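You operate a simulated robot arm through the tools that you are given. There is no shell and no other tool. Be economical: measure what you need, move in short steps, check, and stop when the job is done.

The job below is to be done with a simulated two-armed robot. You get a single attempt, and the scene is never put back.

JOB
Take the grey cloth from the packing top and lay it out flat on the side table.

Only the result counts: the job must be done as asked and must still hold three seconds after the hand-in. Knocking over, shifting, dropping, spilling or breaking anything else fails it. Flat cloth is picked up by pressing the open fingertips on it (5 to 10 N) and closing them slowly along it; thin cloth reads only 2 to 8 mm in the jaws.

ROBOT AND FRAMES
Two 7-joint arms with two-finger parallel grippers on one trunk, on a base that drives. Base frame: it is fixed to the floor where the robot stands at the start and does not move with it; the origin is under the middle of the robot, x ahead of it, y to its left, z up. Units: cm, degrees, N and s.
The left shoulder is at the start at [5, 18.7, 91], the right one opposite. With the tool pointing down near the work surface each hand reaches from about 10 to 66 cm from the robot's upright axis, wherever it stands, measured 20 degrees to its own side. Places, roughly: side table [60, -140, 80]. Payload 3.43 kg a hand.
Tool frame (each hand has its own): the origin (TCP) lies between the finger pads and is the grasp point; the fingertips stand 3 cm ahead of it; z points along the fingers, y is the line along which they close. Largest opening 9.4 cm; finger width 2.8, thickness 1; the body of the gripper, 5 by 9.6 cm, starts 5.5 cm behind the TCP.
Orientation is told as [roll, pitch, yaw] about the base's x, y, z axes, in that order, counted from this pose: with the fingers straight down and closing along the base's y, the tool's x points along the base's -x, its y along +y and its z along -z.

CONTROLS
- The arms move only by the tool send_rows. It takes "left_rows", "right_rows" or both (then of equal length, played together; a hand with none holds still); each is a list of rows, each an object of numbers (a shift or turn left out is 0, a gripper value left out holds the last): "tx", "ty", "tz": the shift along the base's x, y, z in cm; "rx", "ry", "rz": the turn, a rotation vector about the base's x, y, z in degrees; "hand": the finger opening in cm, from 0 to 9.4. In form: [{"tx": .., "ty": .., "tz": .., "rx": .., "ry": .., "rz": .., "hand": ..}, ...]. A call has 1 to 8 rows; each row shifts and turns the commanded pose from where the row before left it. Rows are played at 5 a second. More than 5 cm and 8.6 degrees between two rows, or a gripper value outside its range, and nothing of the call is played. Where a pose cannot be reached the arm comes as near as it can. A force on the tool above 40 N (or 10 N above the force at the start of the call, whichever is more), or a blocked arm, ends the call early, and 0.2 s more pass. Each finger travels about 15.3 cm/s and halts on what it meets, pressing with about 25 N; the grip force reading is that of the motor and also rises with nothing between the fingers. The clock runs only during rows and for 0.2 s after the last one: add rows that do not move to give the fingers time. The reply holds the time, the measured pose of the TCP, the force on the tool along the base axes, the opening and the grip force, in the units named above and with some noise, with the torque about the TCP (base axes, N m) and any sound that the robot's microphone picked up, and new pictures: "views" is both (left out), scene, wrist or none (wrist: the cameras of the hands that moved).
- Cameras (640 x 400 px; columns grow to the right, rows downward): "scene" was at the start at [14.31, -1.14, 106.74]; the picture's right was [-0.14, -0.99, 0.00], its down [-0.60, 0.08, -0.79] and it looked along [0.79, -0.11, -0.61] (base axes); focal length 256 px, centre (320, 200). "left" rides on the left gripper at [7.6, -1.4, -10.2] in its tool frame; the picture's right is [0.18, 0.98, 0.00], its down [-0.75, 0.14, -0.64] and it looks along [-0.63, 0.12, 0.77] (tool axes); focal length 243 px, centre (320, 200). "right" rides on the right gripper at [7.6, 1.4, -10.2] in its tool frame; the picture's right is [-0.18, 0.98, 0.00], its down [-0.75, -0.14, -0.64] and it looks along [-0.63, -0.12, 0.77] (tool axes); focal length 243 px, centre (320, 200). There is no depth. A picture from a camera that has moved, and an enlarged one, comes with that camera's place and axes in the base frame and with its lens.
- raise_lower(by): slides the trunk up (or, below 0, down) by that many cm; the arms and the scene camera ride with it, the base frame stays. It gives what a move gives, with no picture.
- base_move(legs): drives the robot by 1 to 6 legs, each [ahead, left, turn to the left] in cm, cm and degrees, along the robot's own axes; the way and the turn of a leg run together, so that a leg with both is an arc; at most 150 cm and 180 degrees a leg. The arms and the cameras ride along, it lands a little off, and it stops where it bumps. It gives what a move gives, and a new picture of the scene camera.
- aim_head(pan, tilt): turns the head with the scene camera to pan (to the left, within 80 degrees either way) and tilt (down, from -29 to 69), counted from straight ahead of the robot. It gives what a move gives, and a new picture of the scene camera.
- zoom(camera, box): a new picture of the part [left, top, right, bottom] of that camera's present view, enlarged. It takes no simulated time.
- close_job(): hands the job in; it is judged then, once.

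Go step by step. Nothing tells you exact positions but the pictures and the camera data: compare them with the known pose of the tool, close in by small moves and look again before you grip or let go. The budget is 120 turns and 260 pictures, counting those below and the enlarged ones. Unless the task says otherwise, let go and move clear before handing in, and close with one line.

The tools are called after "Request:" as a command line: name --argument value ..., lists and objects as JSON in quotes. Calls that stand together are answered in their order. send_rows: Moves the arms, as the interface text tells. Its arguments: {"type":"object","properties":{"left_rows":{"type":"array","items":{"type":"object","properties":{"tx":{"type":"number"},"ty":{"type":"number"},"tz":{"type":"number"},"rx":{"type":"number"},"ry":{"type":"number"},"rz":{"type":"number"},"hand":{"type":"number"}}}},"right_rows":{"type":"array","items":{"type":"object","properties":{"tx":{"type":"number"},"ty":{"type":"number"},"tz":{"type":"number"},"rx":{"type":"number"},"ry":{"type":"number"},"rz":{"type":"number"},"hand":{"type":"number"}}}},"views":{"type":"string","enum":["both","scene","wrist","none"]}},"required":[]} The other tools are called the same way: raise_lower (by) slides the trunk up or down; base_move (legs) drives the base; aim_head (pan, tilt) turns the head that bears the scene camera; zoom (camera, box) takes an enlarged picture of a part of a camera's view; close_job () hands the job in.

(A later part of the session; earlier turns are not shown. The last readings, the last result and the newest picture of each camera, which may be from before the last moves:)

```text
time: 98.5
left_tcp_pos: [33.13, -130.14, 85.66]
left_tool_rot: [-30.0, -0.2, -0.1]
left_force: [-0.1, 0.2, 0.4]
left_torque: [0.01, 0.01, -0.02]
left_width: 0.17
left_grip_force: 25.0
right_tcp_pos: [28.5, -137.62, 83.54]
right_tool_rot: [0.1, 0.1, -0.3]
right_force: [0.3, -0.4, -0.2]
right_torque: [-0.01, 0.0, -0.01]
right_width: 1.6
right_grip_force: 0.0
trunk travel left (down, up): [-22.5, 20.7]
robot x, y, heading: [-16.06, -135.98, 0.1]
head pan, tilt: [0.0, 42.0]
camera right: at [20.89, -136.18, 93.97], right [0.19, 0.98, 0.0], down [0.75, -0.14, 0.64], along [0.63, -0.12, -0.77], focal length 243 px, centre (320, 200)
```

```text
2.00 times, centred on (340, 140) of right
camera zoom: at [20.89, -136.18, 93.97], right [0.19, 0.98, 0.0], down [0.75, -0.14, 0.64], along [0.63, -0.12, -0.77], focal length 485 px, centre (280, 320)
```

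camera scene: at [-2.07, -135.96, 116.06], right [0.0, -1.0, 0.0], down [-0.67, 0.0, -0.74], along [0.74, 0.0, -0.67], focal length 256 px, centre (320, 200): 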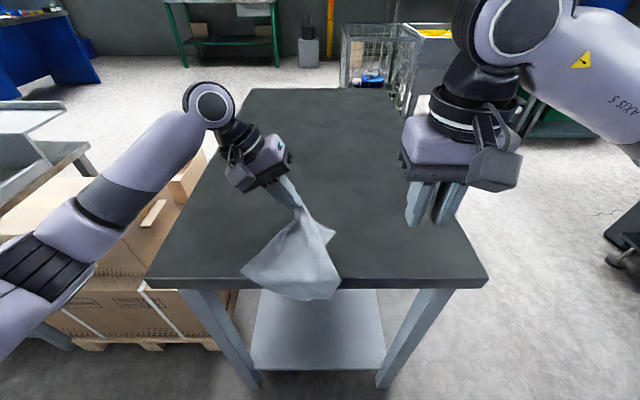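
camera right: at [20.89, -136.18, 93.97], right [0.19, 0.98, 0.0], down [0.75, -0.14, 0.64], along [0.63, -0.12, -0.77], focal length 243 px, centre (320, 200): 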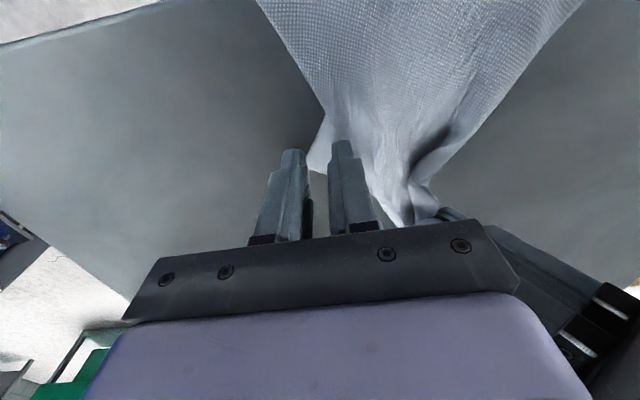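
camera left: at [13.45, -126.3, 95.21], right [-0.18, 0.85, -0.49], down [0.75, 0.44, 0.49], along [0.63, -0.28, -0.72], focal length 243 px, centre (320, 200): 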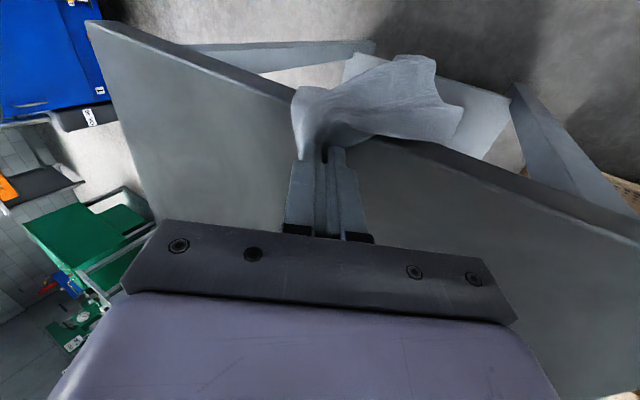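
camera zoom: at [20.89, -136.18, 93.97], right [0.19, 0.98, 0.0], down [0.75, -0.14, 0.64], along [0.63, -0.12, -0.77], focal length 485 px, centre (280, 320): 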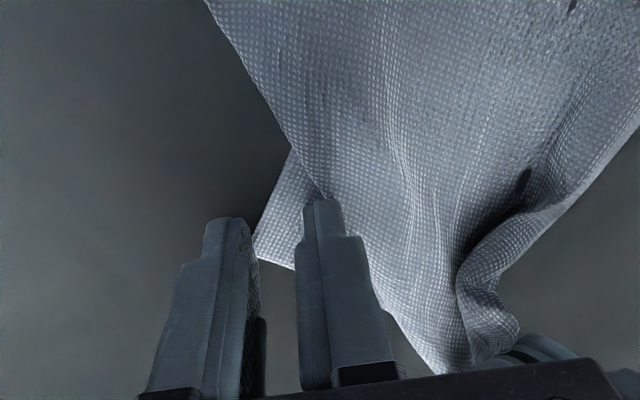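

Request:
send_rows --right_rows '[{"ty": -0.35, "hand": 1.1}, {"tz": -0.3}, {"tz": -0.2}, {}]' --views "none"

```text
time: 99.5
left_tcp_pos: [33.13, -130.2, 85.61]
left_tool_rot: [-30.0, -0.1, -0.1]
left_force: [0.0, -0.7, -0.4]
left_torque: [0.0, -0.01, 0.01]
left_width: 0.18
left_grip_force: 24.9
right_tcp_pos: [28.49, -137.85, 83.16]
right_tool_rot: [0.1, 0.1, -0.3]
right_force: [0.5, 0.1, 0.5]
right_torque: [0.06, -0.02, 0.02]
right_width: 1.12
right_grip_force: 0.0
trunk travel left (down, up): [-22.5, 20.7]
robot x, y, heading: [-16.41, -135.9, -0.0]
head pan, tilt: [0.0, 42.0]
```

Request:
send_rows --right_rows '[{"tz": -0.12}, {}]' --views "none"

```text
time: 100.1
left_tcp_pos: [33.1, -130.16, 85.63]
left_tool_rot: [-29.9, -0.1, -0.1]
left_force: [0.3, 0.6, 0.0]
left_torque: [0.07, 0.01, -0.02]
left_width: 0.16
left_grip_force: 25.0
right_tcp_pos: [28.59, -137.8, 83.15]
right_tool_rot: [0.2, -0.1, -0.3]
right_force: [1.3, -1.1, 9.0]
right_torque: [0.08, 0.04, -0.01]
right_width: 1.08
right_grip_force: 0.1
trunk travel left (down, up): [-22.5, 20.7]
robot x, y, heading: [-16.52, -135.68, 0.1]
head pan, tilt: [0.0, 42.0]
```

Request:
send_rows --right_rows '[{"hand": 0.85}, {"hand": 0.6}, {"hand": 0.4}, {"hand": 0.2}, {"hand": 0}, {}, {}]' --views "wrist"

Request:
zoom --camera "right" --box '[220, 40, 460, 240]'

```text
time: 101.7
left_tcp_pos: [33.1, -130.07, 85.59]
left_tool_rot: [-29.9, -0.1, -0.1]
left_force: [-0.5, 0.5, -0.7]
left_torque: [0.01, -0.09, 0.02]
left_width: 0.17
left_grip_force: 24.9
right_tcp_pos: [28.55, -137.95, 83.13]
right_tool_rot: [0.1, -0.3, -0.3]
right_force: [0.6, -0.1, 17.0]
right_torque: [0.07, -0.02, 0.01]
right_width: 0.01
right_grip_force: 24.8
trunk travel left (down, up): [-22.5, 20.7]
robot x, y, heading: [-16.09, -135.82, -0.1]
head pan, tilt: [0.0, 42.0]
camera right: at [20.85, -136.47, 93.46], right [0.19, 0.98, 0.0], down [0.75, -0.15, 0.64], along [0.63, -0.12, -0.77], focal length 243 px, centre (320, 200)
```

right: 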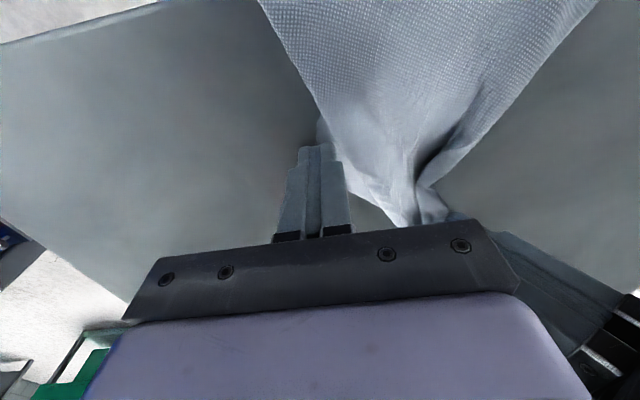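

```text
2.00 times, centred on (340, 140) of right
camera zoom: at [20.85, -136.47, 93.46], right [0.19, 0.98, 0.0], down [0.75, -0.15, 0.64], along [0.63, -0.12, -0.77], focal length 485 px, centre (280, 320)
```

zoom: 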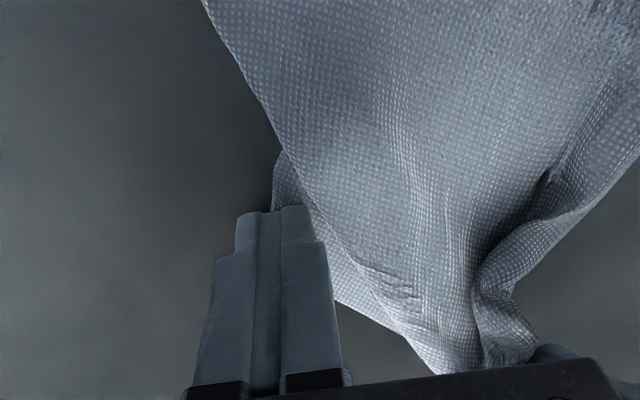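

The pinch came up empty. Since the fingertips are already on the corner with light pressure, I'll try dragging it out to the right by friction.

Request:
send_rows --right_rows '[{"tz": 0.12}, {"ty": -0.8}, {"ty": -0.8}, {"ty": -0.8}, {"ty": -0.8}, {}]' --views "wrist"

Request:
zoom --camera "right" --box '[220, 40, 460, 240]'

```text
time: 103.1
left_tcp_pos: [33.09, -130.13, 85.59]
left_tool_rot: [-30.0, -0.1, -0.1]
left_force: [-1.5, -2.5, -0.9]
left_torque: [0.01, 0.06, -0.04]
left_width: 0.17
left_grip_force: 24.9
right_tcp_pos: [28.42, -141.12, 83.1]
right_tool_rot: [-0.1, 0.0, -0.2]
right_force: [1.4, 2.6, 6.4]
right_torque: [0.09, -0.03, 0.01]
right_width: 0.0
right_grip_force: 25.3
trunk travel left (down, up): [-22.5, 20.7]
robot x, y, heading: [-16.3, -135.69, -0.2]
head pan, tilt: [0.0, 42.0]
camera right: at [20.78, -139.67, 93.48], right [0.19, 0.98, 0.0], down [0.75, -0.14, 0.64], along [0.63, -0.12, -0.77], focal length 243 px, centre (320, 200)
```

right: 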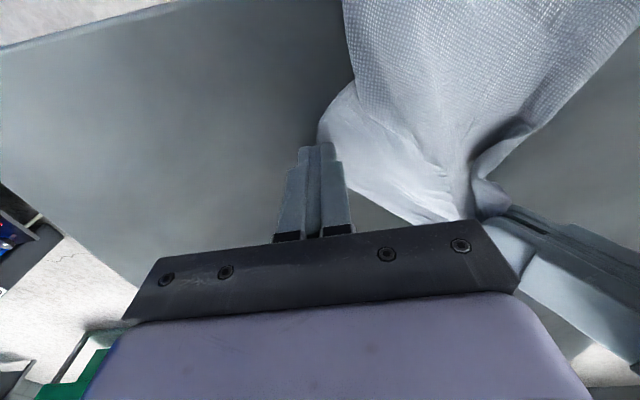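

```text
2.00 times, centred on (340, 140) of right
camera zoom: at [20.78, -139.67, 93.48], right [0.19, 0.98, 0.0], down [0.75, -0.14, 0.64], along [0.63, -0.12, -0.77], focal length 485 px, centre (280, 320)
```

zoom: 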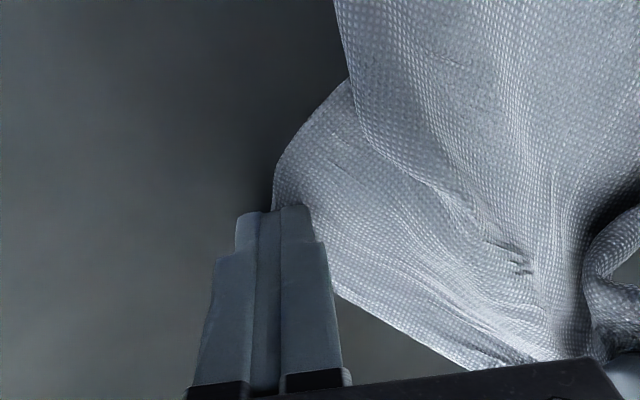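

Dragging by friction works well: the corner is unfolding. I'll continue to the right.

Request:
send_rows --right_rows '[{"ty": -0.8}, {"ty": -0.8}, {"ty": -0.8}, {"ty": -0.8, "tx": -0.2}, {}]' --views "both"

Request:
zoom --camera "scene" --box '[220, 180, 420, 330]'

```text
time: 104.3
left_tcp_pos: [33.01, -130.16, 85.45]
left_tool_rot: [-30.0, 0.0, -0.1]
left_force: [0.1, 0.1, 1.4]
left_torque: [0.02, 0.02, 0.01]
left_width: 0.19
left_grip_force: 24.8
right_tcp_pos: [28.38, -144.33, 83.2]
right_tool_rot: [0.0, 0.0, -0.2]
right_force: [0.6, -0.2, 0.2]
right_torque: [0.0, 0.01, -0.03]
right_width: 0.0
right_grip_force: 25.1
trunk travel left (down, up): [-22.5, 20.7]
robot x, y, heading: [-16.27, -136.01, -0.2]
head pan, tilt: [0.0, 42.0]
camera scene: at [-2.07, -135.96, 116.06], right [0.0, -1.0, 0.0], down [-0.67, 0.0, -0.74], along [0.74, 0.0, -0.67], focal length 256 px, centre (320, 200)
camera right: at [20.7, -142.85, 93.5], right [0.19, 0.98, 0.0], down [0.75, -0.14, 0.64], along [0.63, -0.12, -0.77], focal length 243 px, centre (320, 200)
```

scene: 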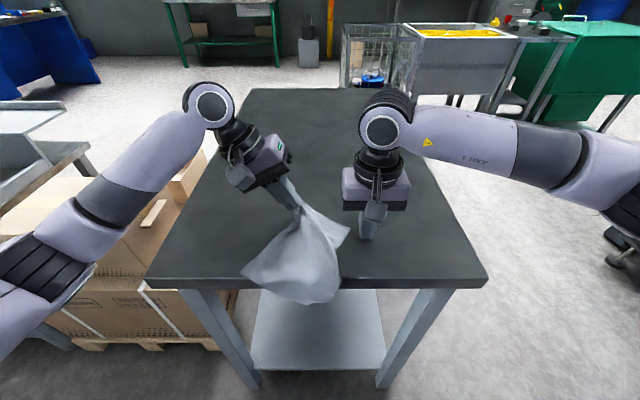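
right: 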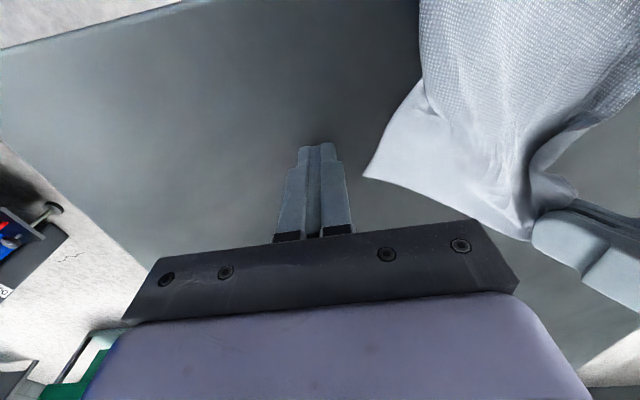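

```text
2.67 times, centred on (320, 255) of scene
camera zoom: at [-2.07, -135.96, 116.06], right [0.0, -1.0, 0.0], down [-0.67, 0.0, -0.74], along [0.74, 0.0, -0.67], focal length 684 px, centre (320, 53)
```

zoom: 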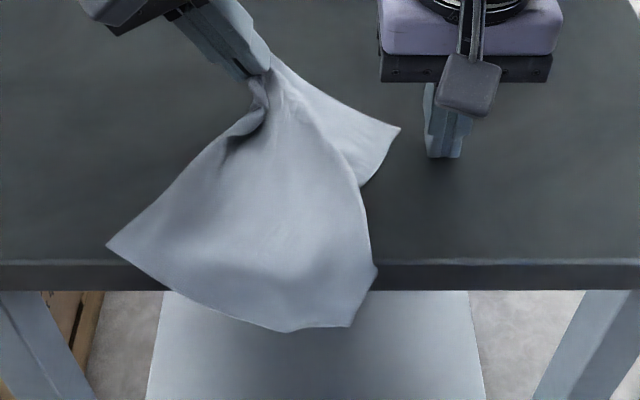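

Request:
send_rows --right_rows '[{"tz": 3}, {"ty": 4.3, "tx": 0.9, "hand": 2.4}, {"tz": -1.8}, {}, {}]' --views "wrist"

Request:
zoom --camera "right" --box '[220, 40, 460, 240]'

```text
time: 105.5
left_tcp_pos: [33.17, -130.05, 85.6]
left_tool_rot: [-29.9, -0.1, 0.0]
left_force: [0.1, 0.0, -0.3]
left_torque: [-0.02, 0.02, -0.02]
left_width: 0.19
left_grip_force: 24.2
right_tcp_pos: [29.22, -140.12, 84.47]
right_tool_rot: [0.0, 0.0, -0.4]
right_force: [0.0, 0.5, -0.8]
right_torque: [-0.02, 0.01, -0.02]
right_width: 2.41
right_grip_force: 0.0
trunk travel left (down, up): [-22.5, 20.7]
robot x, y, heading: [-15.99, -135.9, -0.2]
head pan, tilt: [0.0, 42.0]
camera right: at [21.62, -138.69, 94.77], right [0.19, 0.98, 0.0], down [0.75, -0.14, 0.64], along [0.63, -0.12, -0.77], focal length 243 px, centre (320, 200)
```

right: 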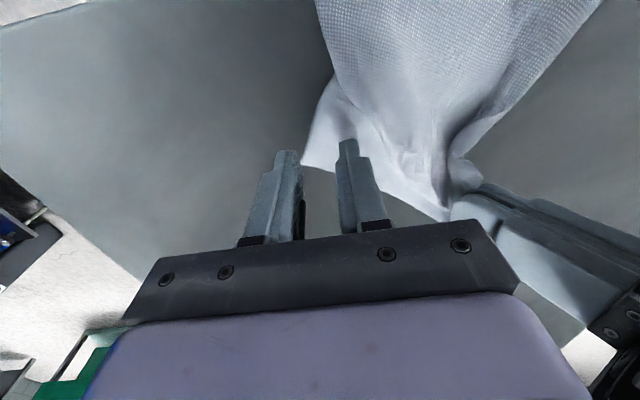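

```text
2.00 times, centred on (340, 140) of right
camera zoom: at [21.62, -138.69, 94.77], right [0.19, 0.98, 0.0], down [0.75, -0.14, 0.64], along [0.63, -0.12, -0.77], focal length 485 px, centre (280, 320)
```

zoom: 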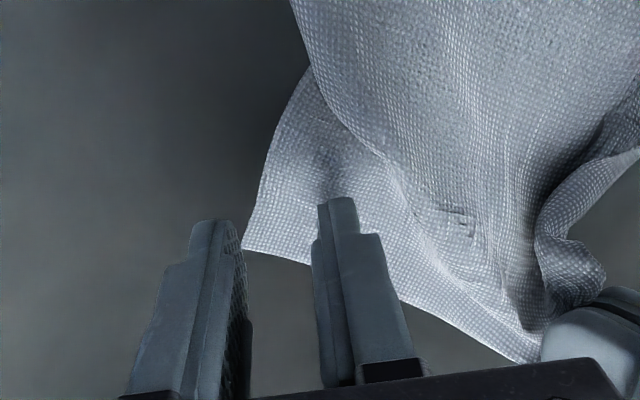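

Request:
send_rows --right_rows '[{"ty": 0.7, "tx": -0.2, "hand": 2.2}, {"tz": -0.9}, {"tz": -0.35}, {"tz": -0.15}, {}]' --views "none"

```text
time: 106.7
left_tcp_pos: [33.08, -130.16, 85.67]
left_tool_rot: [-30.0, -0.1, -0.1]
left_force: [-0.2, 0.4, 0.3]
left_torque: [0.03, -0.02, 0.03]
left_width: 0.16
left_grip_force: 25.1
right_tcp_pos: [29.09, -139.34, 83.11]
right_tool_rot: [0.0, -0.2, -0.4]
right_force: [1.2, -0.7, 15.1]
right_torque: [-0.15, -0.05, 0.03]
right_width: 2.21
right_grip_force: 0.2
trunk travel left (down, up): [-22.5, 20.7]
robot x, y, heading: [-16.53, -135.74, -0.2]
head pan, tilt: [0.0, 42.0]
```

Request:
send_rows --right_rows '[{"tz": 0.08}, {"hand": 1.8}, {"hand": 1.4}, {"hand": 1.0}, {"hand": 0.6}, {"hand": 0.3}, {"hand": 0}, {}]' --views "wrist"

Request:
zoom --camera "right" --box '[220, 40, 460, 240]'

```text
time: 108.5
left_tcp_pos: [33.03, -130.08, 85.62]
left_tool_rot: [-30.1, -0.1, -0.1]
left_force: [-0.8, -0.3, 0.1]
left_torque: [0.03, -0.04, -0.01]
left_width: 0.13
left_grip_force: 24.8
right_tcp_pos: [28.97, -139.39, 83.11]
right_tool_rot: [0.2, -0.2, -0.3]
right_force: [0.9, 0.4, 21.6]
right_torque: [-0.05, -0.03, 0.02]
right_width: 0.21
right_grip_force: 24.8
trunk travel left (down, up): [-22.5, 20.7]
robot x, y, heading: [-16.23, -136.08, -0.2]
head pan, tilt: [0.0, 42.0]
camera right: at [21.34, -137.92, 93.45], right [0.19, 0.98, 0.0], down [0.75, -0.15, 0.64], along [0.63, -0.12, -0.76], focal length 243 px, centre (320, 200)
```

right: 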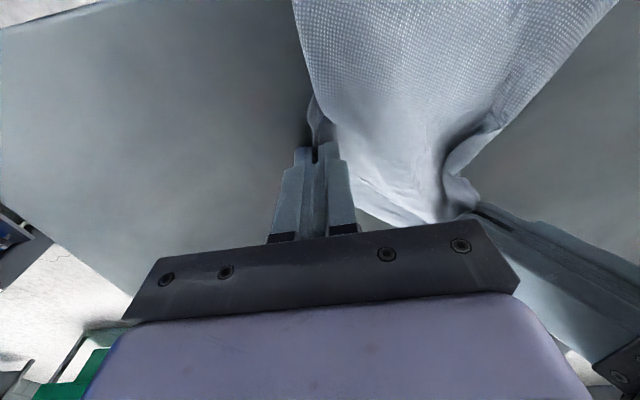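

```text
2.00 times, centred on (340, 140) of right
camera zoom: at [21.34, -137.92, 93.45], right [0.19, 0.98, 0.0], down [0.75, -0.15, 0.64], along [0.63, -0.12, -0.76], focal length 485 px, centre (280, 320)
```

zoom: 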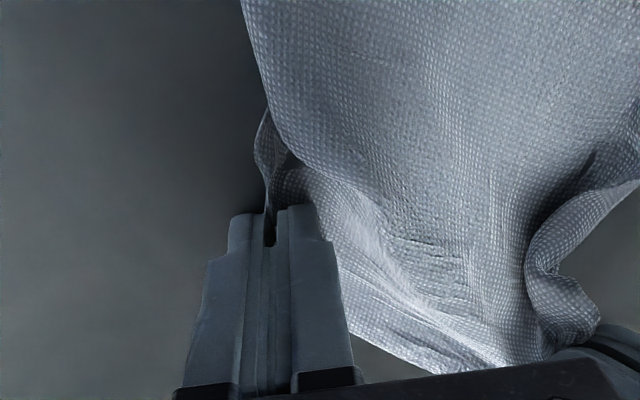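

Right hand has A2 (2 mm). Now both hands hold adjacent corners. I'll lift together and spread them so the sheet hangs as a curtain.

Request:
send_rows --left_rows '[{"tz": 3, "rx": 7}, {"tz": 4, "rx": 7}, {"tz": 4, "rx": 8}, {"tz": 4, "rx": 8}, {"tz": 3, "tx": -1}, {"tx": -1}, {}, {}]' --right_rows '[{"tz": 3, "ty": -1}, {"tz": 4, "ty": -2}, {"tz": 4, "ty": -2}, {"tz": 4, "ty": -1}, {"tz": 4, "tx": 1}, {"tz": 1.5, "tx": 1}, {}, {}]' --views "both"

Request:
zoom --camera "scene" --box '[260, 80, 420, 240]'

```text
time: 109.5
left_tcp_pos: [32.82, -130.78, 100.57]
left_tool_rot: [-1.5, -0.1, -1.0]
left_force: [-1.1, -16.4, -2.7]
left_torque: [-0.51, 0.04, 0.2]
left_width: 0.12
left_grip_force: 24.8
right_tcp_pos: [29.17, -144.37, 98.44]
right_tool_rot: [1.7, -0.6, 0.5]
right_force: [2.3, 16.5, 2.9]
right_torque: [0.53, -0.09, 0.13]
right_width: 0.19
right_grip_force: 24.7
trunk travel left (down, up): [-22.5, 20.7]
robot x, y, heading: [-16.3, -136.0, -0.2]
head pan, tilt: [0.0, 42.0]
stopped in row 5 (left hand): the force on the tool passed its limit at 42 N (the readings are from after the stop); the commanded pose is now the measured one
camera scene: at [-2.03, -135.93, 116.05], right [0.0, -1.0, 0.0], down [-0.67, 0.0, -0.74], along [0.74, 0.0, -0.67], focal length 256 px, centre (320, 200)
camera right: at [21.4, -143.35, 108.75], right [0.17, 0.98, 0.03], down [0.75, -0.15, 0.64], along [0.64, -0.09, -0.76], focal length 243 px, centre (320, 200)
camera left: at [25.13, -131.97, 110.96], right [-0.17, 0.99, -0.03], down [0.75, 0.14, 0.64], along [0.63, 0.09, -0.77], focal length 243 px, centre (320, 200)
```

scene: 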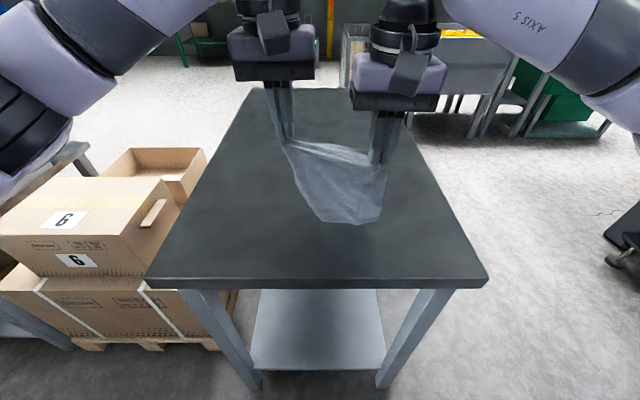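
right: 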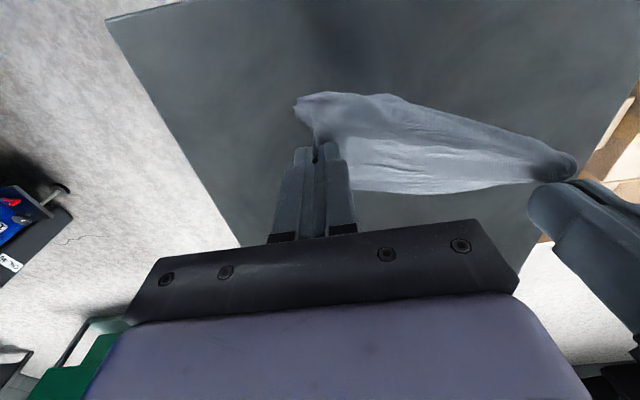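
left: 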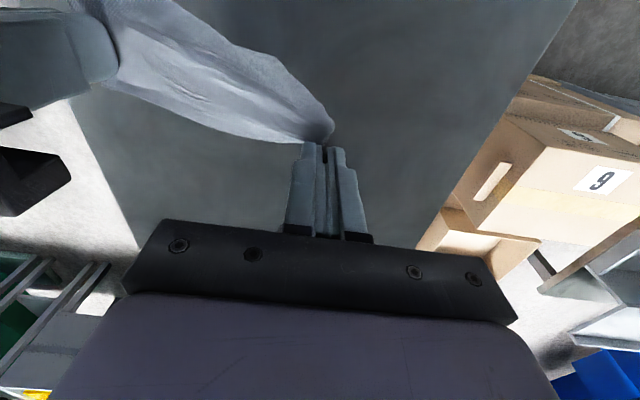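

```text
2.50 times, centred on (340, 160) of scene
camera zoom: at [-2.03, -135.93, 116.05], right [0.0, -1.0, 0.0], down [-0.67, 0.0, -0.74], along [0.74, 0.0, -0.67], focal length 641 px, centre (270, 300)
```

zoom: 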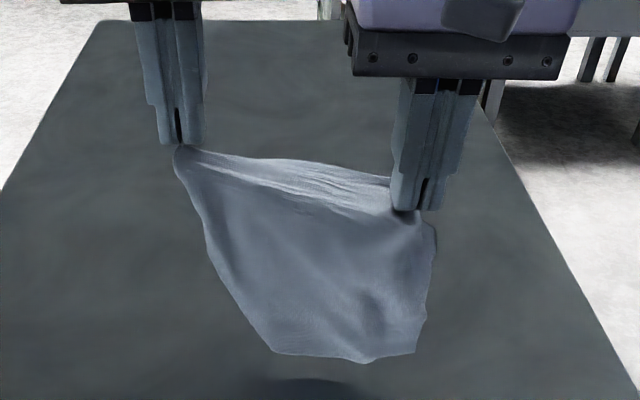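

It hangs as a full curtain, slightly over-tensioned. I'll level and align the hands, easing the tension.

Request:
send_rows --left_rows '[{"tx": -0.8, "ty": -0.3, "rx": 1.5, "rz": 1, "tz": 1}, {"tx": -1, "tz": 1}, {"tz": 1}, {"tz": 1}, {}, {}]' --right_rows '[{"tx": 0.9, "ty": 0.3, "rx": -1.7, "rz": -0.5, "ry": 0.6, "tz": 1.6}, {"tx": 1, "tz": 1.6}, {"tz": 1.5}, {"tz": 1.4}, {}, {}]' --views "both"

Request:
zoom --camera "scene" --box '[260, 80, 420, 240]'

```text
time: 110.9
left_tcp_pos: [31.1, -131.03, 104.83]
left_tool_rot: [0.2, -0.2, 0.2]
left_force: [3.2, -16.6, -0.3]
left_torque: [-0.51, -0.08, 0.21]
left_width: 0.14
left_grip_force: 24.7
right_tcp_pos: [31.04, -144.45, 104.46]
right_tool_rot: [-0.4, 0.2, -0.2]
right_force: [-4.0, 16.2, 0.3]
right_torque: [0.53, 0.08, 0.21]
right_width: 0.21
right_grip_force: 25.0
trunk travel left (down, up): [-22.5, 20.7]
robot x, y, heading: [-16.17, -135.98, -0.2]
head pan, tilt: [0.0, 42.0]
camera scene: at [-2.07, -135.96, 116.06], right [0.0, -1.0, 0.0], down [-0.67, 0.0, -0.74], along [0.74, 0.0, -0.67], focal length 256 px, centre (320, 200)
camera right: at [23.44, -142.94, 114.9], right [0.19, 0.98, -0.01], down [0.76, -0.14, 0.64], along [0.63, -0.12, -0.77], focal length 243 px, centre (320, 200)
camera left: at [23.46, -132.6, 115.13], right [-0.19, 0.98, 0.0], down [0.75, 0.14, 0.65], along [0.63, 0.12, -0.76], focal length 243 px, centre (320, 200)
```

scene: 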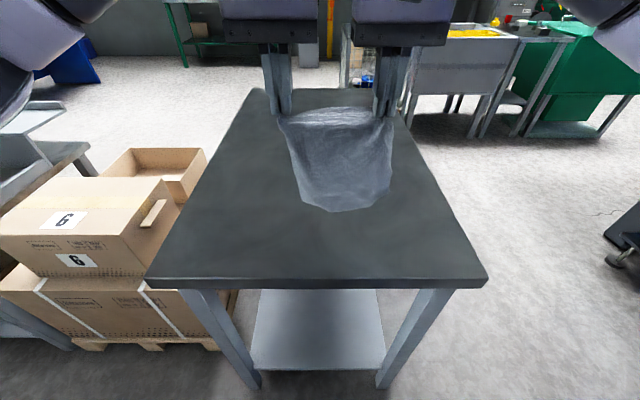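
right: 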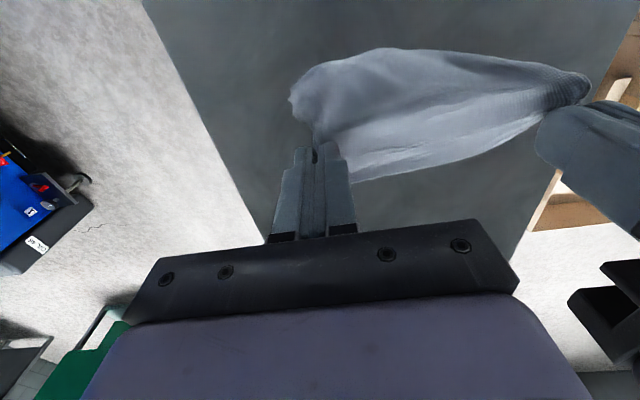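
left: 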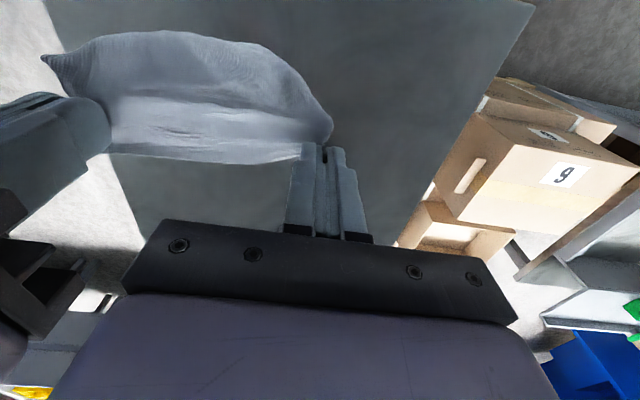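

```text
2.50 times, centred on (340, 160) of scene
camera zoom: at [-2.07, -135.96, 116.06], right [0.0, -1.0, 0.0], down [-0.67, 0.0, -0.74], along [0.74, 0.0, -0.67], focal length 641 px, centre (270, 300)
```

zoom: 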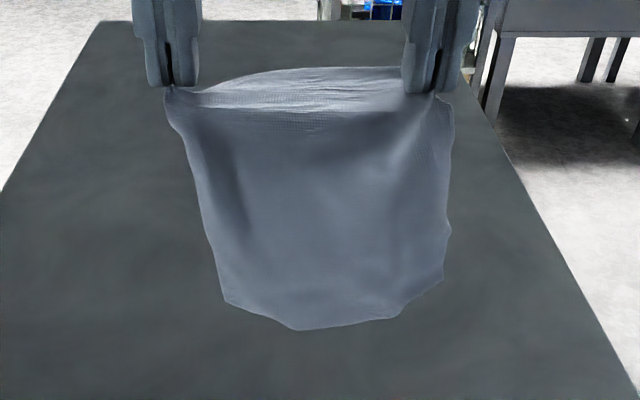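

A clean curtain, with the body bulging toward me and the small edge strip lying away from me. So I'll lay it with the hands moving away: bottom edge down near x≈22, hands ending near x≈40.

Request:
send_rows --left_rows '[{"tx": -2.5, "ty": -0.2}, {"tx": -3}, {"tx": -2.5}, {}, {}, {"tz": -1.5}, {"tz": -1.5}, {}]' --right_rows '[{"tx": -2.5, "ty": 0.2}, {"tx": -3}, {"tx": -2.5}, {}, {}, {"tz": -1.5}, {"tz": -1.5}, {}]' --views "scene"

Request:
zoom --camera "scene" --box '[240, 120, 440, 320]'

```text
time: 112.7
left_tcp_pos: [22.98, -131.19, 101.8]
left_tool_rot: [0.3, -0.2, 0.3]
left_force: [2.6, -10.1, -0.4]
left_torque: [-0.32, -0.07, 0.15]
left_width: 0.13
left_grip_force: 25.2
right_tcp_pos: [22.99, -144.24, 101.53]
right_tool_rot: [-0.4, 0.2, -0.2]
right_force: [-1.5, 11.0, 0.2]
right_torque: [0.32, 0.04, 0.09]
right_width: 0.18
right_grip_force: 24.6
trunk travel left (down, up): [-22.5, 20.7]
robot x, y, heading: [-16.1, -135.9, -0.1]
head pan, tilt: [0.0, 42.0]
camera scene: at [-2.07, -135.96, 116.06], right [0.0, -1.0, 0.0], down [-0.67, 0.0, -0.74], along [0.74, 0.0, -0.67], focal length 256 px, centre (320, 200)
```

scene: 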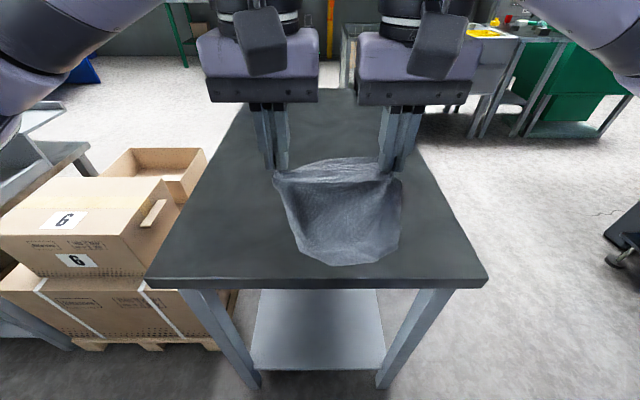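

```text
2.00 times, centred on (340, 220) of scene
camera zoom: at [-2.07, -135.96, 116.06], right [0.0, -1.0, 0.0], down [-0.67, 0.0, -0.74], along [0.74, 0.0, -0.67], focal length 513 px, centre (280, 160)
```

zoom: 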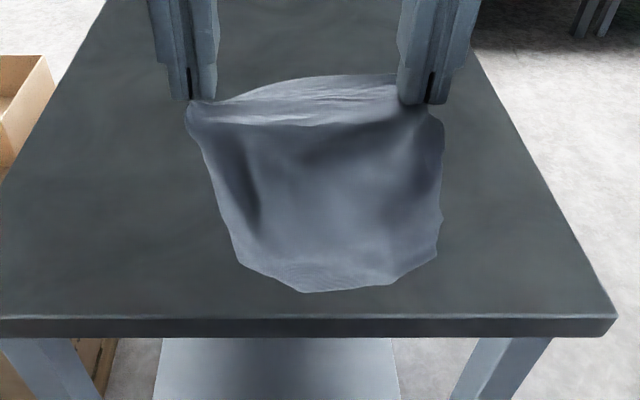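

The table-edge trick smoothed it best, so I'll use it fully. Bring the curtain just outside the near edge, lower it to hang in front, then pull it over the edge onto the table.

Request:
send_rows --left_rows '[{"tx": -3, "tz": 1}, {"tx": -4}, {"tx": -3.5}, {"tz": -3}, {"tz": -4}, {"tz": -4}, {}]' --right_rows '[{"tx": -3, "tz": 1}, {"tx": -4}, {"tx": -3.5}, {"tz": -3}, {"tz": -4}, {"tz": -4}, {}]' --views "scene"

```text
time: 114.3
left_tcp_pos: [12.56, -131.08, 91.71]
left_tool_rot: [0.2, -0.2, 0.3]
left_force: [3.1, -11.0, 0.5]
left_torque: [-0.31, -0.06, 0.17]
left_width: 0.12
left_grip_force: 24.9
right_tcp_pos: [12.59, -144.19, 91.46]
right_tool_rot: [-0.3, 0.2, -0.2]
right_force: [-1.7, 9.7, 0.0]
right_torque: [0.33, 0.05, 0.13]
right_width: 0.15
right_grip_force: 25.1
trunk travel left (down, up): [-22.5, 20.7]
robot x, y, heading: [-16.26, -135.86, -0.1]
head pan, tilt: [0.0, 42.0]
camera scene: at [-2.07, -135.96, 116.06], right [0.0, -1.0, 0.0], down [-0.67, 0.0, -0.74], along [0.74, 0.0, -0.67], focal length 256 px, centre (320, 200)
```

scene: 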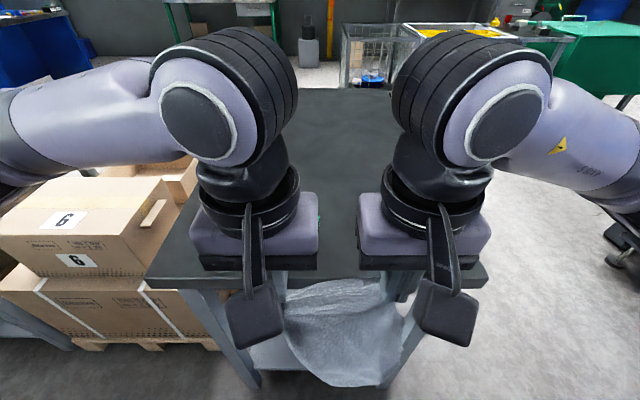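

Request:
send_rows --left_rows '[{"tz": -3}, {"tx": 2.5}, {"tx": 2.5}, {"tx": 2.5}, {"tx": 2.5}, {"tx": 2.5, "tz": -0.5}, {"tx": 2.5, "tz": -0.5}, {}]' --right_rows '[{"tz": -3}, {"tx": 2.5}, {"tx": 2.5}, {"tx": 2.5}, {"tx": 2.5}, {"tx": 2.5, "tz": -0.4}, {"tx": 2.5, "tz": -0.4}, {}]' --views "scene"

Request:
zoom --camera "scene" --box '[240, 180, 440, 360]'

```text
time: 116.1
left_tcp_pos: [27.59, -131.25, 87.73]
left_tool_rot: [0.2, -0.2, 0.4]
left_force: [1.4, -6.5, -0.4]
left_torque: [-0.2, -0.01, 0.07]
left_width: 0.15
left_grip_force: 25.2
right_tcp_pos: [27.36, -144.04, 87.78]
right_tool_rot: [-0.5, 0.2, -0.2]
right_force: [-1.1, 7.1, -0.7]
right_torque: [0.21, 0.04, 0.06]
right_width: 0.18
right_grip_force: 24.8
trunk travel left (down, up): [-22.5, 20.7]
robot x, y, heading: [-16.27, -135.76, 0.0]
head pan, tilt: [0.0, 42.0]
camera scene: at [-2.07, -135.96, 116.06], right [0.0, -1.0, 0.0], down [-0.67, 0.0, -0.74], along [0.74, 0.0, -0.67], focal length 256 px, centre (320, 200)
```

scene: 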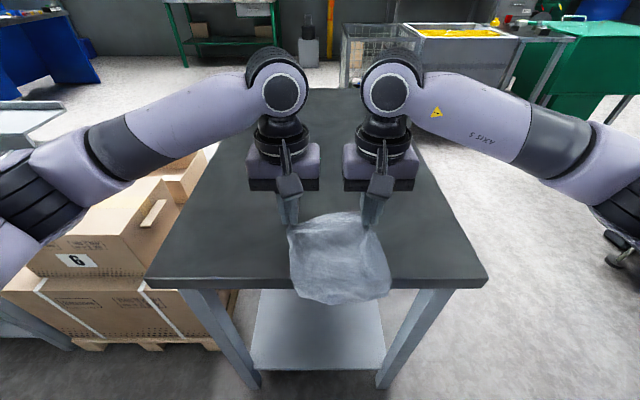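

```text
2.22 times, centred on (340, 270) of scene
camera zoom: at [-2.07, -135.96, 116.06], right [0.0, -1.0, 0.0], down [-0.67, 0.0, -0.74], along [0.74, 0.0, -0.67], focal length 570 px, centre (276, 44)
```

zoom: 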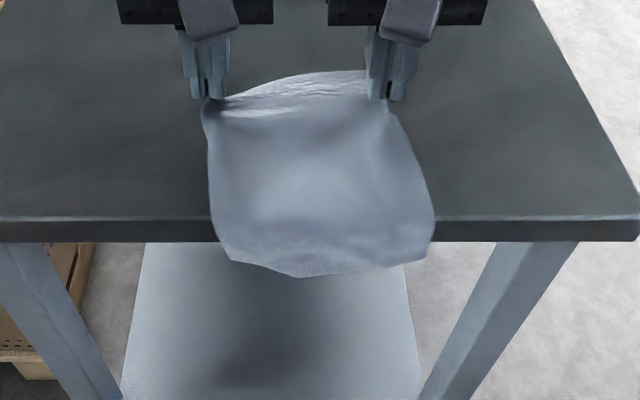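

Working very well. I'll keep pulling and lowering.

Request:
send_rows --left_rows '[{"tx": 2.2, "tz": -0.6}, {"tx": 2.2, "tz": -0.6}, {"tx": 2.2, "tz": -0.6}, {"tx": 2.2, "tz": -0.5}, {"tx": 2.2, "tz": -0.5}, {"tx": 1.5, "tz": -0.3}, {}]' --right_rows '[{"tx": 2.3, "tz": -0.6}, {"tx": 2.2, "tz": -0.6}, {"tx": 2.2, "tz": -0.6}, {"tx": 2.2, "tz": -0.5}, {"tx": 2.2, "tz": -0.5}, {"tx": 1.5, "tz": -0.3}, {}]' --views "both"

Request:
zoom --camera "scene" --box '[240, 150, 440, 310]'

```text
time: 117.7
left_tcp_pos: [40.11, -131.14, 84.52]
left_tool_rot: [0.2, -0.3, 0.2]
left_force: [1.7, -7.4, 0.9]
left_torque: [-0.21, -0.03, 0.11]
left_width: 0.15
left_grip_force: 25.3
right_tcp_pos: [40.31, -144.11, 84.77]
right_tool_rot: [-0.4, 0.2, -0.3]
right_force: [-1.4, 7.6, -0.4]
right_torque: [0.25, 0.1, 0.08]
right_width: 0.18
right_grip_force: 24.7
trunk travel left (down, up): [-22.5, 20.7]
robot x, y, heading: [-16.15, -136.04, -0.1]
head pan, tilt: [0.0, 42.0]
camera scene: at [-2.07, -135.96, 116.06], right [0.0, -1.0, 0.0], down [-0.67, 0.0, -0.74], along [0.74, 0.0, -0.67], focal length 256 px, centre (320, 200)
camera right: at [32.68, -142.7, 95.18], right [0.19, 0.98, -0.01], down [0.76, -0.14, 0.64], along [0.63, -0.13, -0.77], focal length 243 px, centre (320, 200)
camera left: at [32.4, -132.8, 94.86], right [-0.19, 0.98, 0.0], down [0.75, 0.14, 0.65], along [0.63, 0.12, -0.76], focal length 243 px, centre (320, 200)
```

scene: 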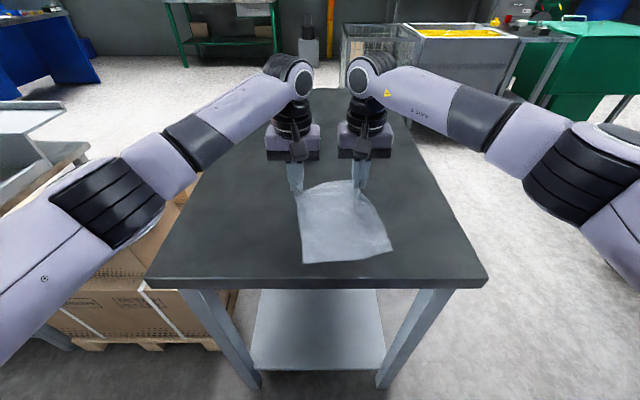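
right: 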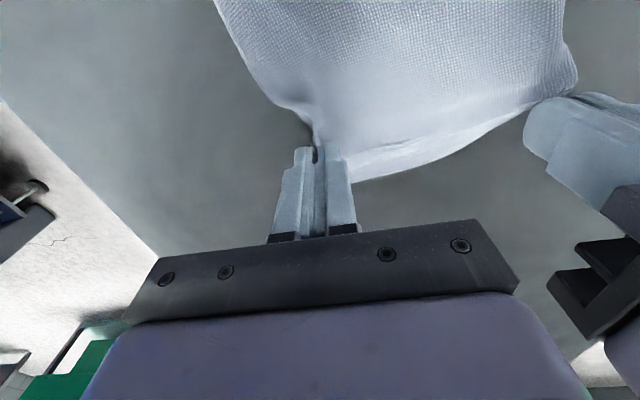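
left: 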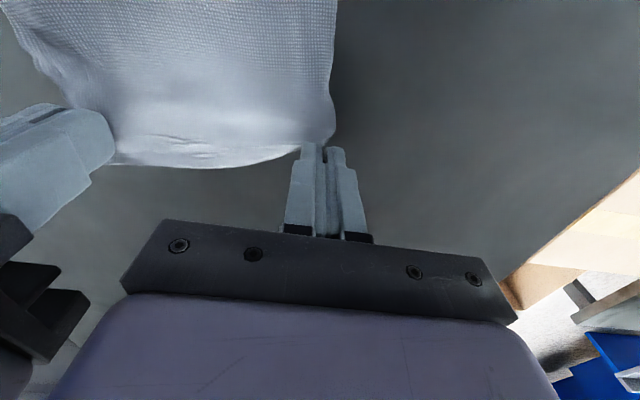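

```text
2.50 times, centred on (340, 230) of scene
camera zoom: at [-2.07, -135.96, 116.06], right [0.0, -1.0, 0.0], down [-0.67, 0.0, -0.74], along [0.74, 0.0, -0.67], focal length 641 px, centre (270, 125)
```

zoom: 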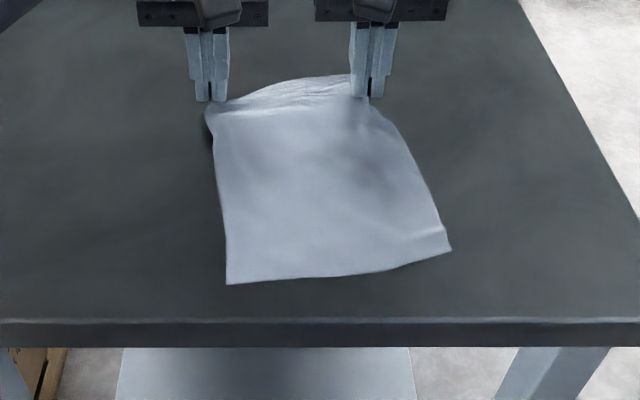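

Nearly flat. I'll set both corners down, open the fingers slowly, and rise straight up.

Request:
send_rows --left_rows '[{"tz": -0.6, "tx": 0.3}, {"tz": -0.5}, {"hand": 0.5}, {"hand": 1}, {"hand": 1.6}, {"tz": 2}, {"tz": 4}, {"tz": 4}]' --right_rows '[{"tz": -0.7, "tx": 0.3}, {"tz": -0.6}, {"hand": 0.5}, {"hand": 1}, {"hand": 1.6}, {"tz": 2}, {"tz": 4}, {"tz": 4}]' --views "both"

Request:
zoom --camera "scene" --box '[260, 160, 420, 280]'

```text
time: 119.5
left_tcp_pos: [40.34, -131.02, 93.61]
left_tool_rot: [0.4, -0.2, 0.4]
left_force: [0.1, -0.3, -0.6]
left_torque: [-0.02, 0.0, -0.01]
left_width: 1.61
left_grip_force: 0.1
right_tcp_pos: [40.38, -144.15, 93.31]
right_tool_rot: [-0.6, 0.1, -0.2]
right_force: [-0.8, -0.3, -0.1]
right_torque: [0.02, 0.03, 0.02]
right_width: 1.58
right_grip_force: 0.1
trunk travel left (down, up): [-22.5, 20.7]
robot x, y, heading: [-16.2, -135.87, -0.1]
head pan, tilt: [0.0, 42.0]
camera scene: at [-2.11, -135.95, 116.06], right [0.0, -1.0, 0.0], down [-0.67, 0.0, -0.74], along [0.74, 0.0, -0.67], focal length 256 px, centre (320, 200)
camera right: at [32.82, -142.72, 103.69], right [0.19, 0.98, -0.01], down [0.76, -0.14, 0.64], along [0.63, -0.13, -0.77], focal length 243 px, centre (320, 200)
camera left: at [32.77, -132.74, 103.93], right [-0.19, 0.98, 0.01], down [0.75, 0.14, 0.65], along [0.63, 0.13, -0.76], focal length 243 px, centre (320, 200)
```

scene: 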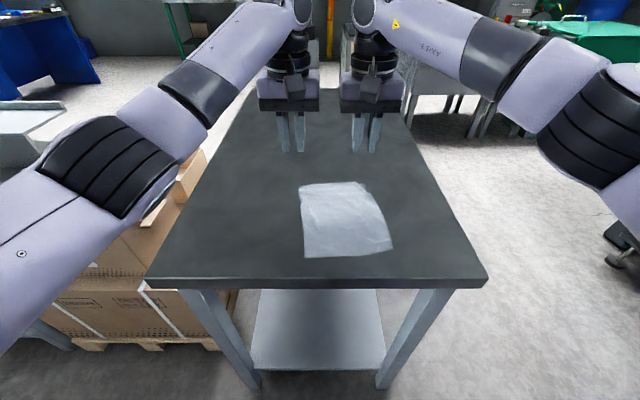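
right: 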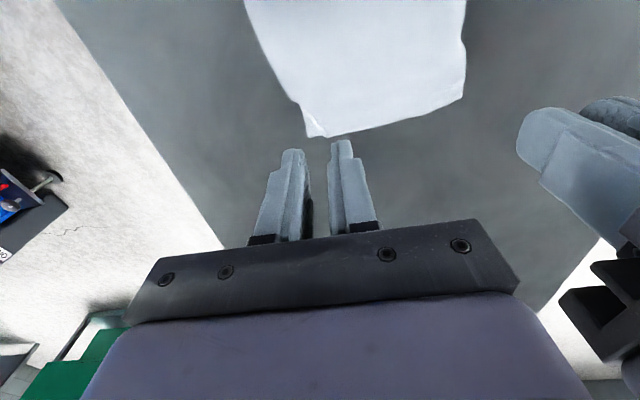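
left: 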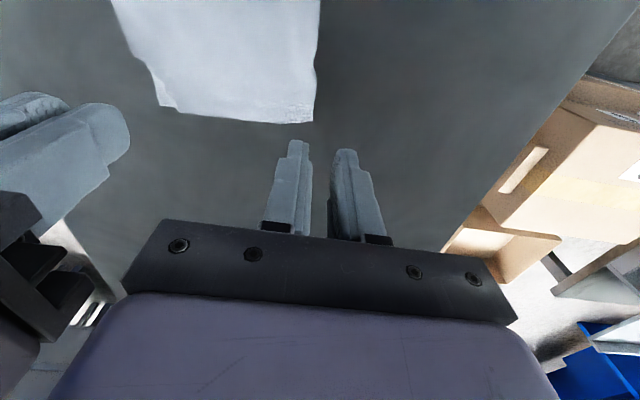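

```text
3.33 times, centred on (340, 220) of scene
camera zoom: at [-2.11, -135.95, 116.06], right [0.0, -1.0, 0.0], down [-0.67, 0.0, -0.74], along [0.74, 0.0, -0.67], focal length 855 px, centre (253, 133)
```

zoom: 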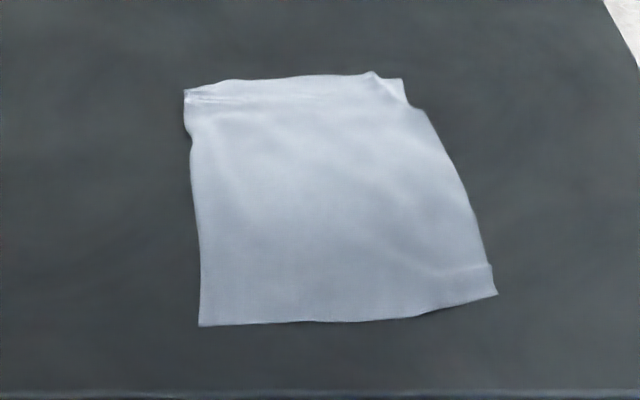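

Request:
zoom --camera "right" --box '[230, 0, 490, 160]'

Request:
zoom --camera "left" --box '[100, 0, 340, 150]'

Request:
zoom --camera "scene" --box '[295, 170, 395, 265]'

```text
2.46 times, centred on (360, 80) of right
camera zoom: at [32.82, -142.72, 103.69], right [0.19, 0.98, -0.01], down [0.76, -0.14, 0.64], along [0.63, -0.13, -0.77], focal length 597 px, centre (222, 495)
```

zoom: 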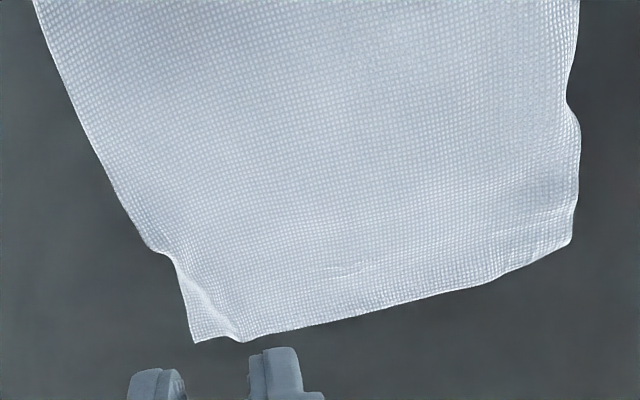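

```text
2.67 times, centred on (220, 75) of left
camera zoom: at [32.77, -132.74, 103.93], right [-0.19, 0.98, 0.01], down [0.75, 0.14, 0.65], along [0.63, 0.13, -0.76], focal length 647 px, centre (587, 533)
```

zoom: 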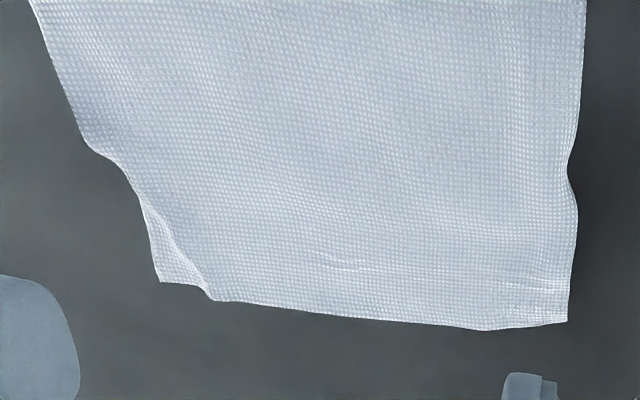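

```text
4.21 times, centred on (345, 218) of scene
camera zoom: at [-2.11, -135.95, 116.06], right [0.0, -1.0, 0.0], down [-0.67, 0.0, -0.74], along [0.74, 0.0, -0.67], focal length 1080 px, centre (215, 126)
```

zoom: 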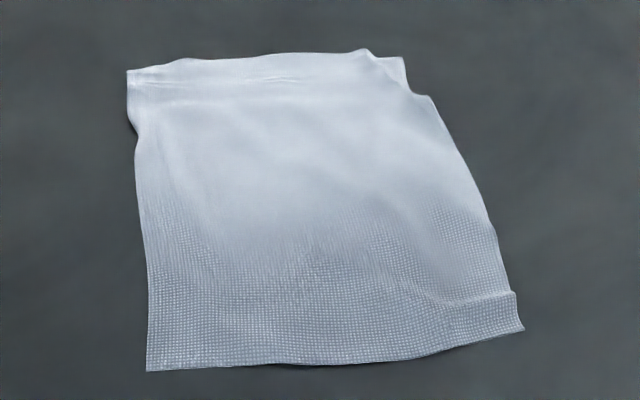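

The cloth lies flat apart from a small ripple at the two corners that were gripped. I'll smooth these by pressing lightly with closed fingertips and drawing both corners outward about 1.5 cm.

Request:
send_rows --left_rows '[{"ty": -1, "tx": 0.2, "hand": 0}, {"tz": -4}, {"tz": -3}, {"tz": -2.6}, {}]' --right_rows '[{"ty": -1.3, "tx": 2, "hand": 0}, {"tz": -4}, {"tz": -3}, {"tz": -2.3}, {}]' --views "wrist"

```text
time: 120.7
left_tcp_pos: [40.53, -132.05, 83.8]
left_tool_rot: [0.3, -0.1, 0.3]
left_force: [0.7, -0.5, -0.3]
left_torque: [-0.03, -0.01, 0.02]
left_width: 0.0
left_grip_force: 24.4
right_tcp_pos: [42.74, -145.22, 83.89]
right_tool_rot: [-0.5, 0.1, -0.2]
right_force: [0.2, 0.0, 0.3]
right_torque: [0.02, -0.04, 0.03]
right_width: 0.01
right_grip_force: 24.5
trunk travel left (down, up): [-22.5, 20.7]
robot x, y, heading: [-16.09, -135.8, -0.2]
head pan, tilt: [0.0, 42.0]
camera right: at [35.14, -143.8, 94.31], right [0.19, 0.98, -0.01], down [0.76, -0.14, 0.64], along [0.63, -0.13, -0.77], focal length 243 px, centre (320, 200)
camera left: at [32.93, -133.67, 94.14], right [-0.19, 0.98, 0.0], down [0.75, 0.14, 0.65], along [0.63, 0.13, -0.76], focal length 243 px, centre (320, 200)
```

right: 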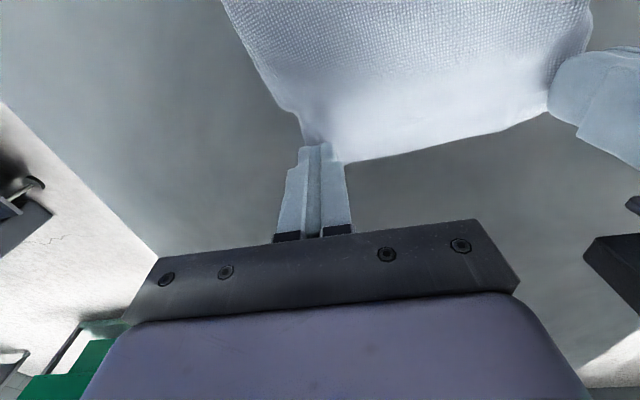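
left: 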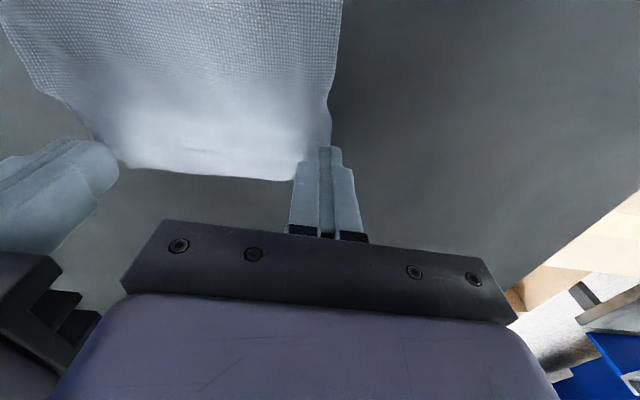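

Both tips sit just above the corners. Press lightly to 5–10 N.

Request:
send_rows --left_rows '[{"tz": -0.4}, {"tz": -0.25}, {}]' --right_rows '[{"tz": -0.4}, {"tz": -0.3}, {}]' --views "none"

```text
time: 121.5
left_tcp_pos: [40.55, -132.21, 83.18]
left_tool_rot: [0.3, -0.3, 0.3]
left_force: [-0.6, 0.1, 1.1]
left_torque: [-0.03, 0.02, -0.03]
left_width: 0.0
left_grip_force: 25.0
right_tcp_pos: [42.44, -145.36, 83.25]
right_tool_rot: [-0.5, 0.3, -0.2]
right_force: [-0.5, -0.1, 0.5]
right_torque: [0.03, -0.02, 0.01]
right_width: 0.01
right_grip_force: 24.4
trunk travel left (down, up): [-22.5, 20.7]
robot x, y, heading: [-16.1, -136.18, -0.2]
head pan, tilt: [0.0, 42.0]
```

Request:
send_rows --left_rows '[{"tz": -0.15}, {}, {"ty": 0.3, "tx": 0.1}, {"ty": 0.4, "tx": 0.1}, {"ty": 0.4, "tx": 0.1}, {}]' --right_rows '[{"tz": -0.2}, {}, {"ty": -0.4, "tx": 0.2}, {"ty": -0.4, "tx": 0.2}, {"ty": -0.4, "tx": 0.1}, {}]' --views "none"

Request:
zoom --camera "right" --box '[200, 0, 460, 180]'

```text
time: 122.9
left_tcp_pos: [40.81, -130.97, 83.08]
left_tool_rot: [0.3, -0.2, 0.3]
left_force: [-0.3, -2.0, 2.0]
left_torque: [-0.06, 0.01, 0.01]
left_width: 0.01
left_grip_force: 25.0
right_tcp_pos: [42.88, -146.61, 83.15]
right_tool_rot: [-0.5, 0.2, -0.1]
right_force: [1.2, 1.9, 2.5]
right_torque: [0.04, 0.01, -0.01]
right_width: 0.02
right_grip_force: 25.0
trunk travel left (down, up): [-22.5, 20.7]
robot x, y, heading: [-16.52, -136.49, -0.1]
head pan, tilt: [0.0, 42.0]
```

```text
2.22 times, centred on (330, 90) of right
camera zoom: at [35.34, -145.13, 93.5], right [0.19, 0.98, -0.01], down [0.75, -0.14, 0.64], along [0.63, -0.13, -0.77], focal length 539 px, centre (298, 444)
```

zoom: 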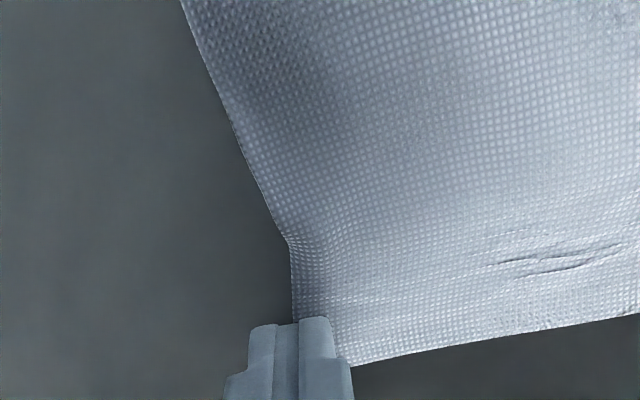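

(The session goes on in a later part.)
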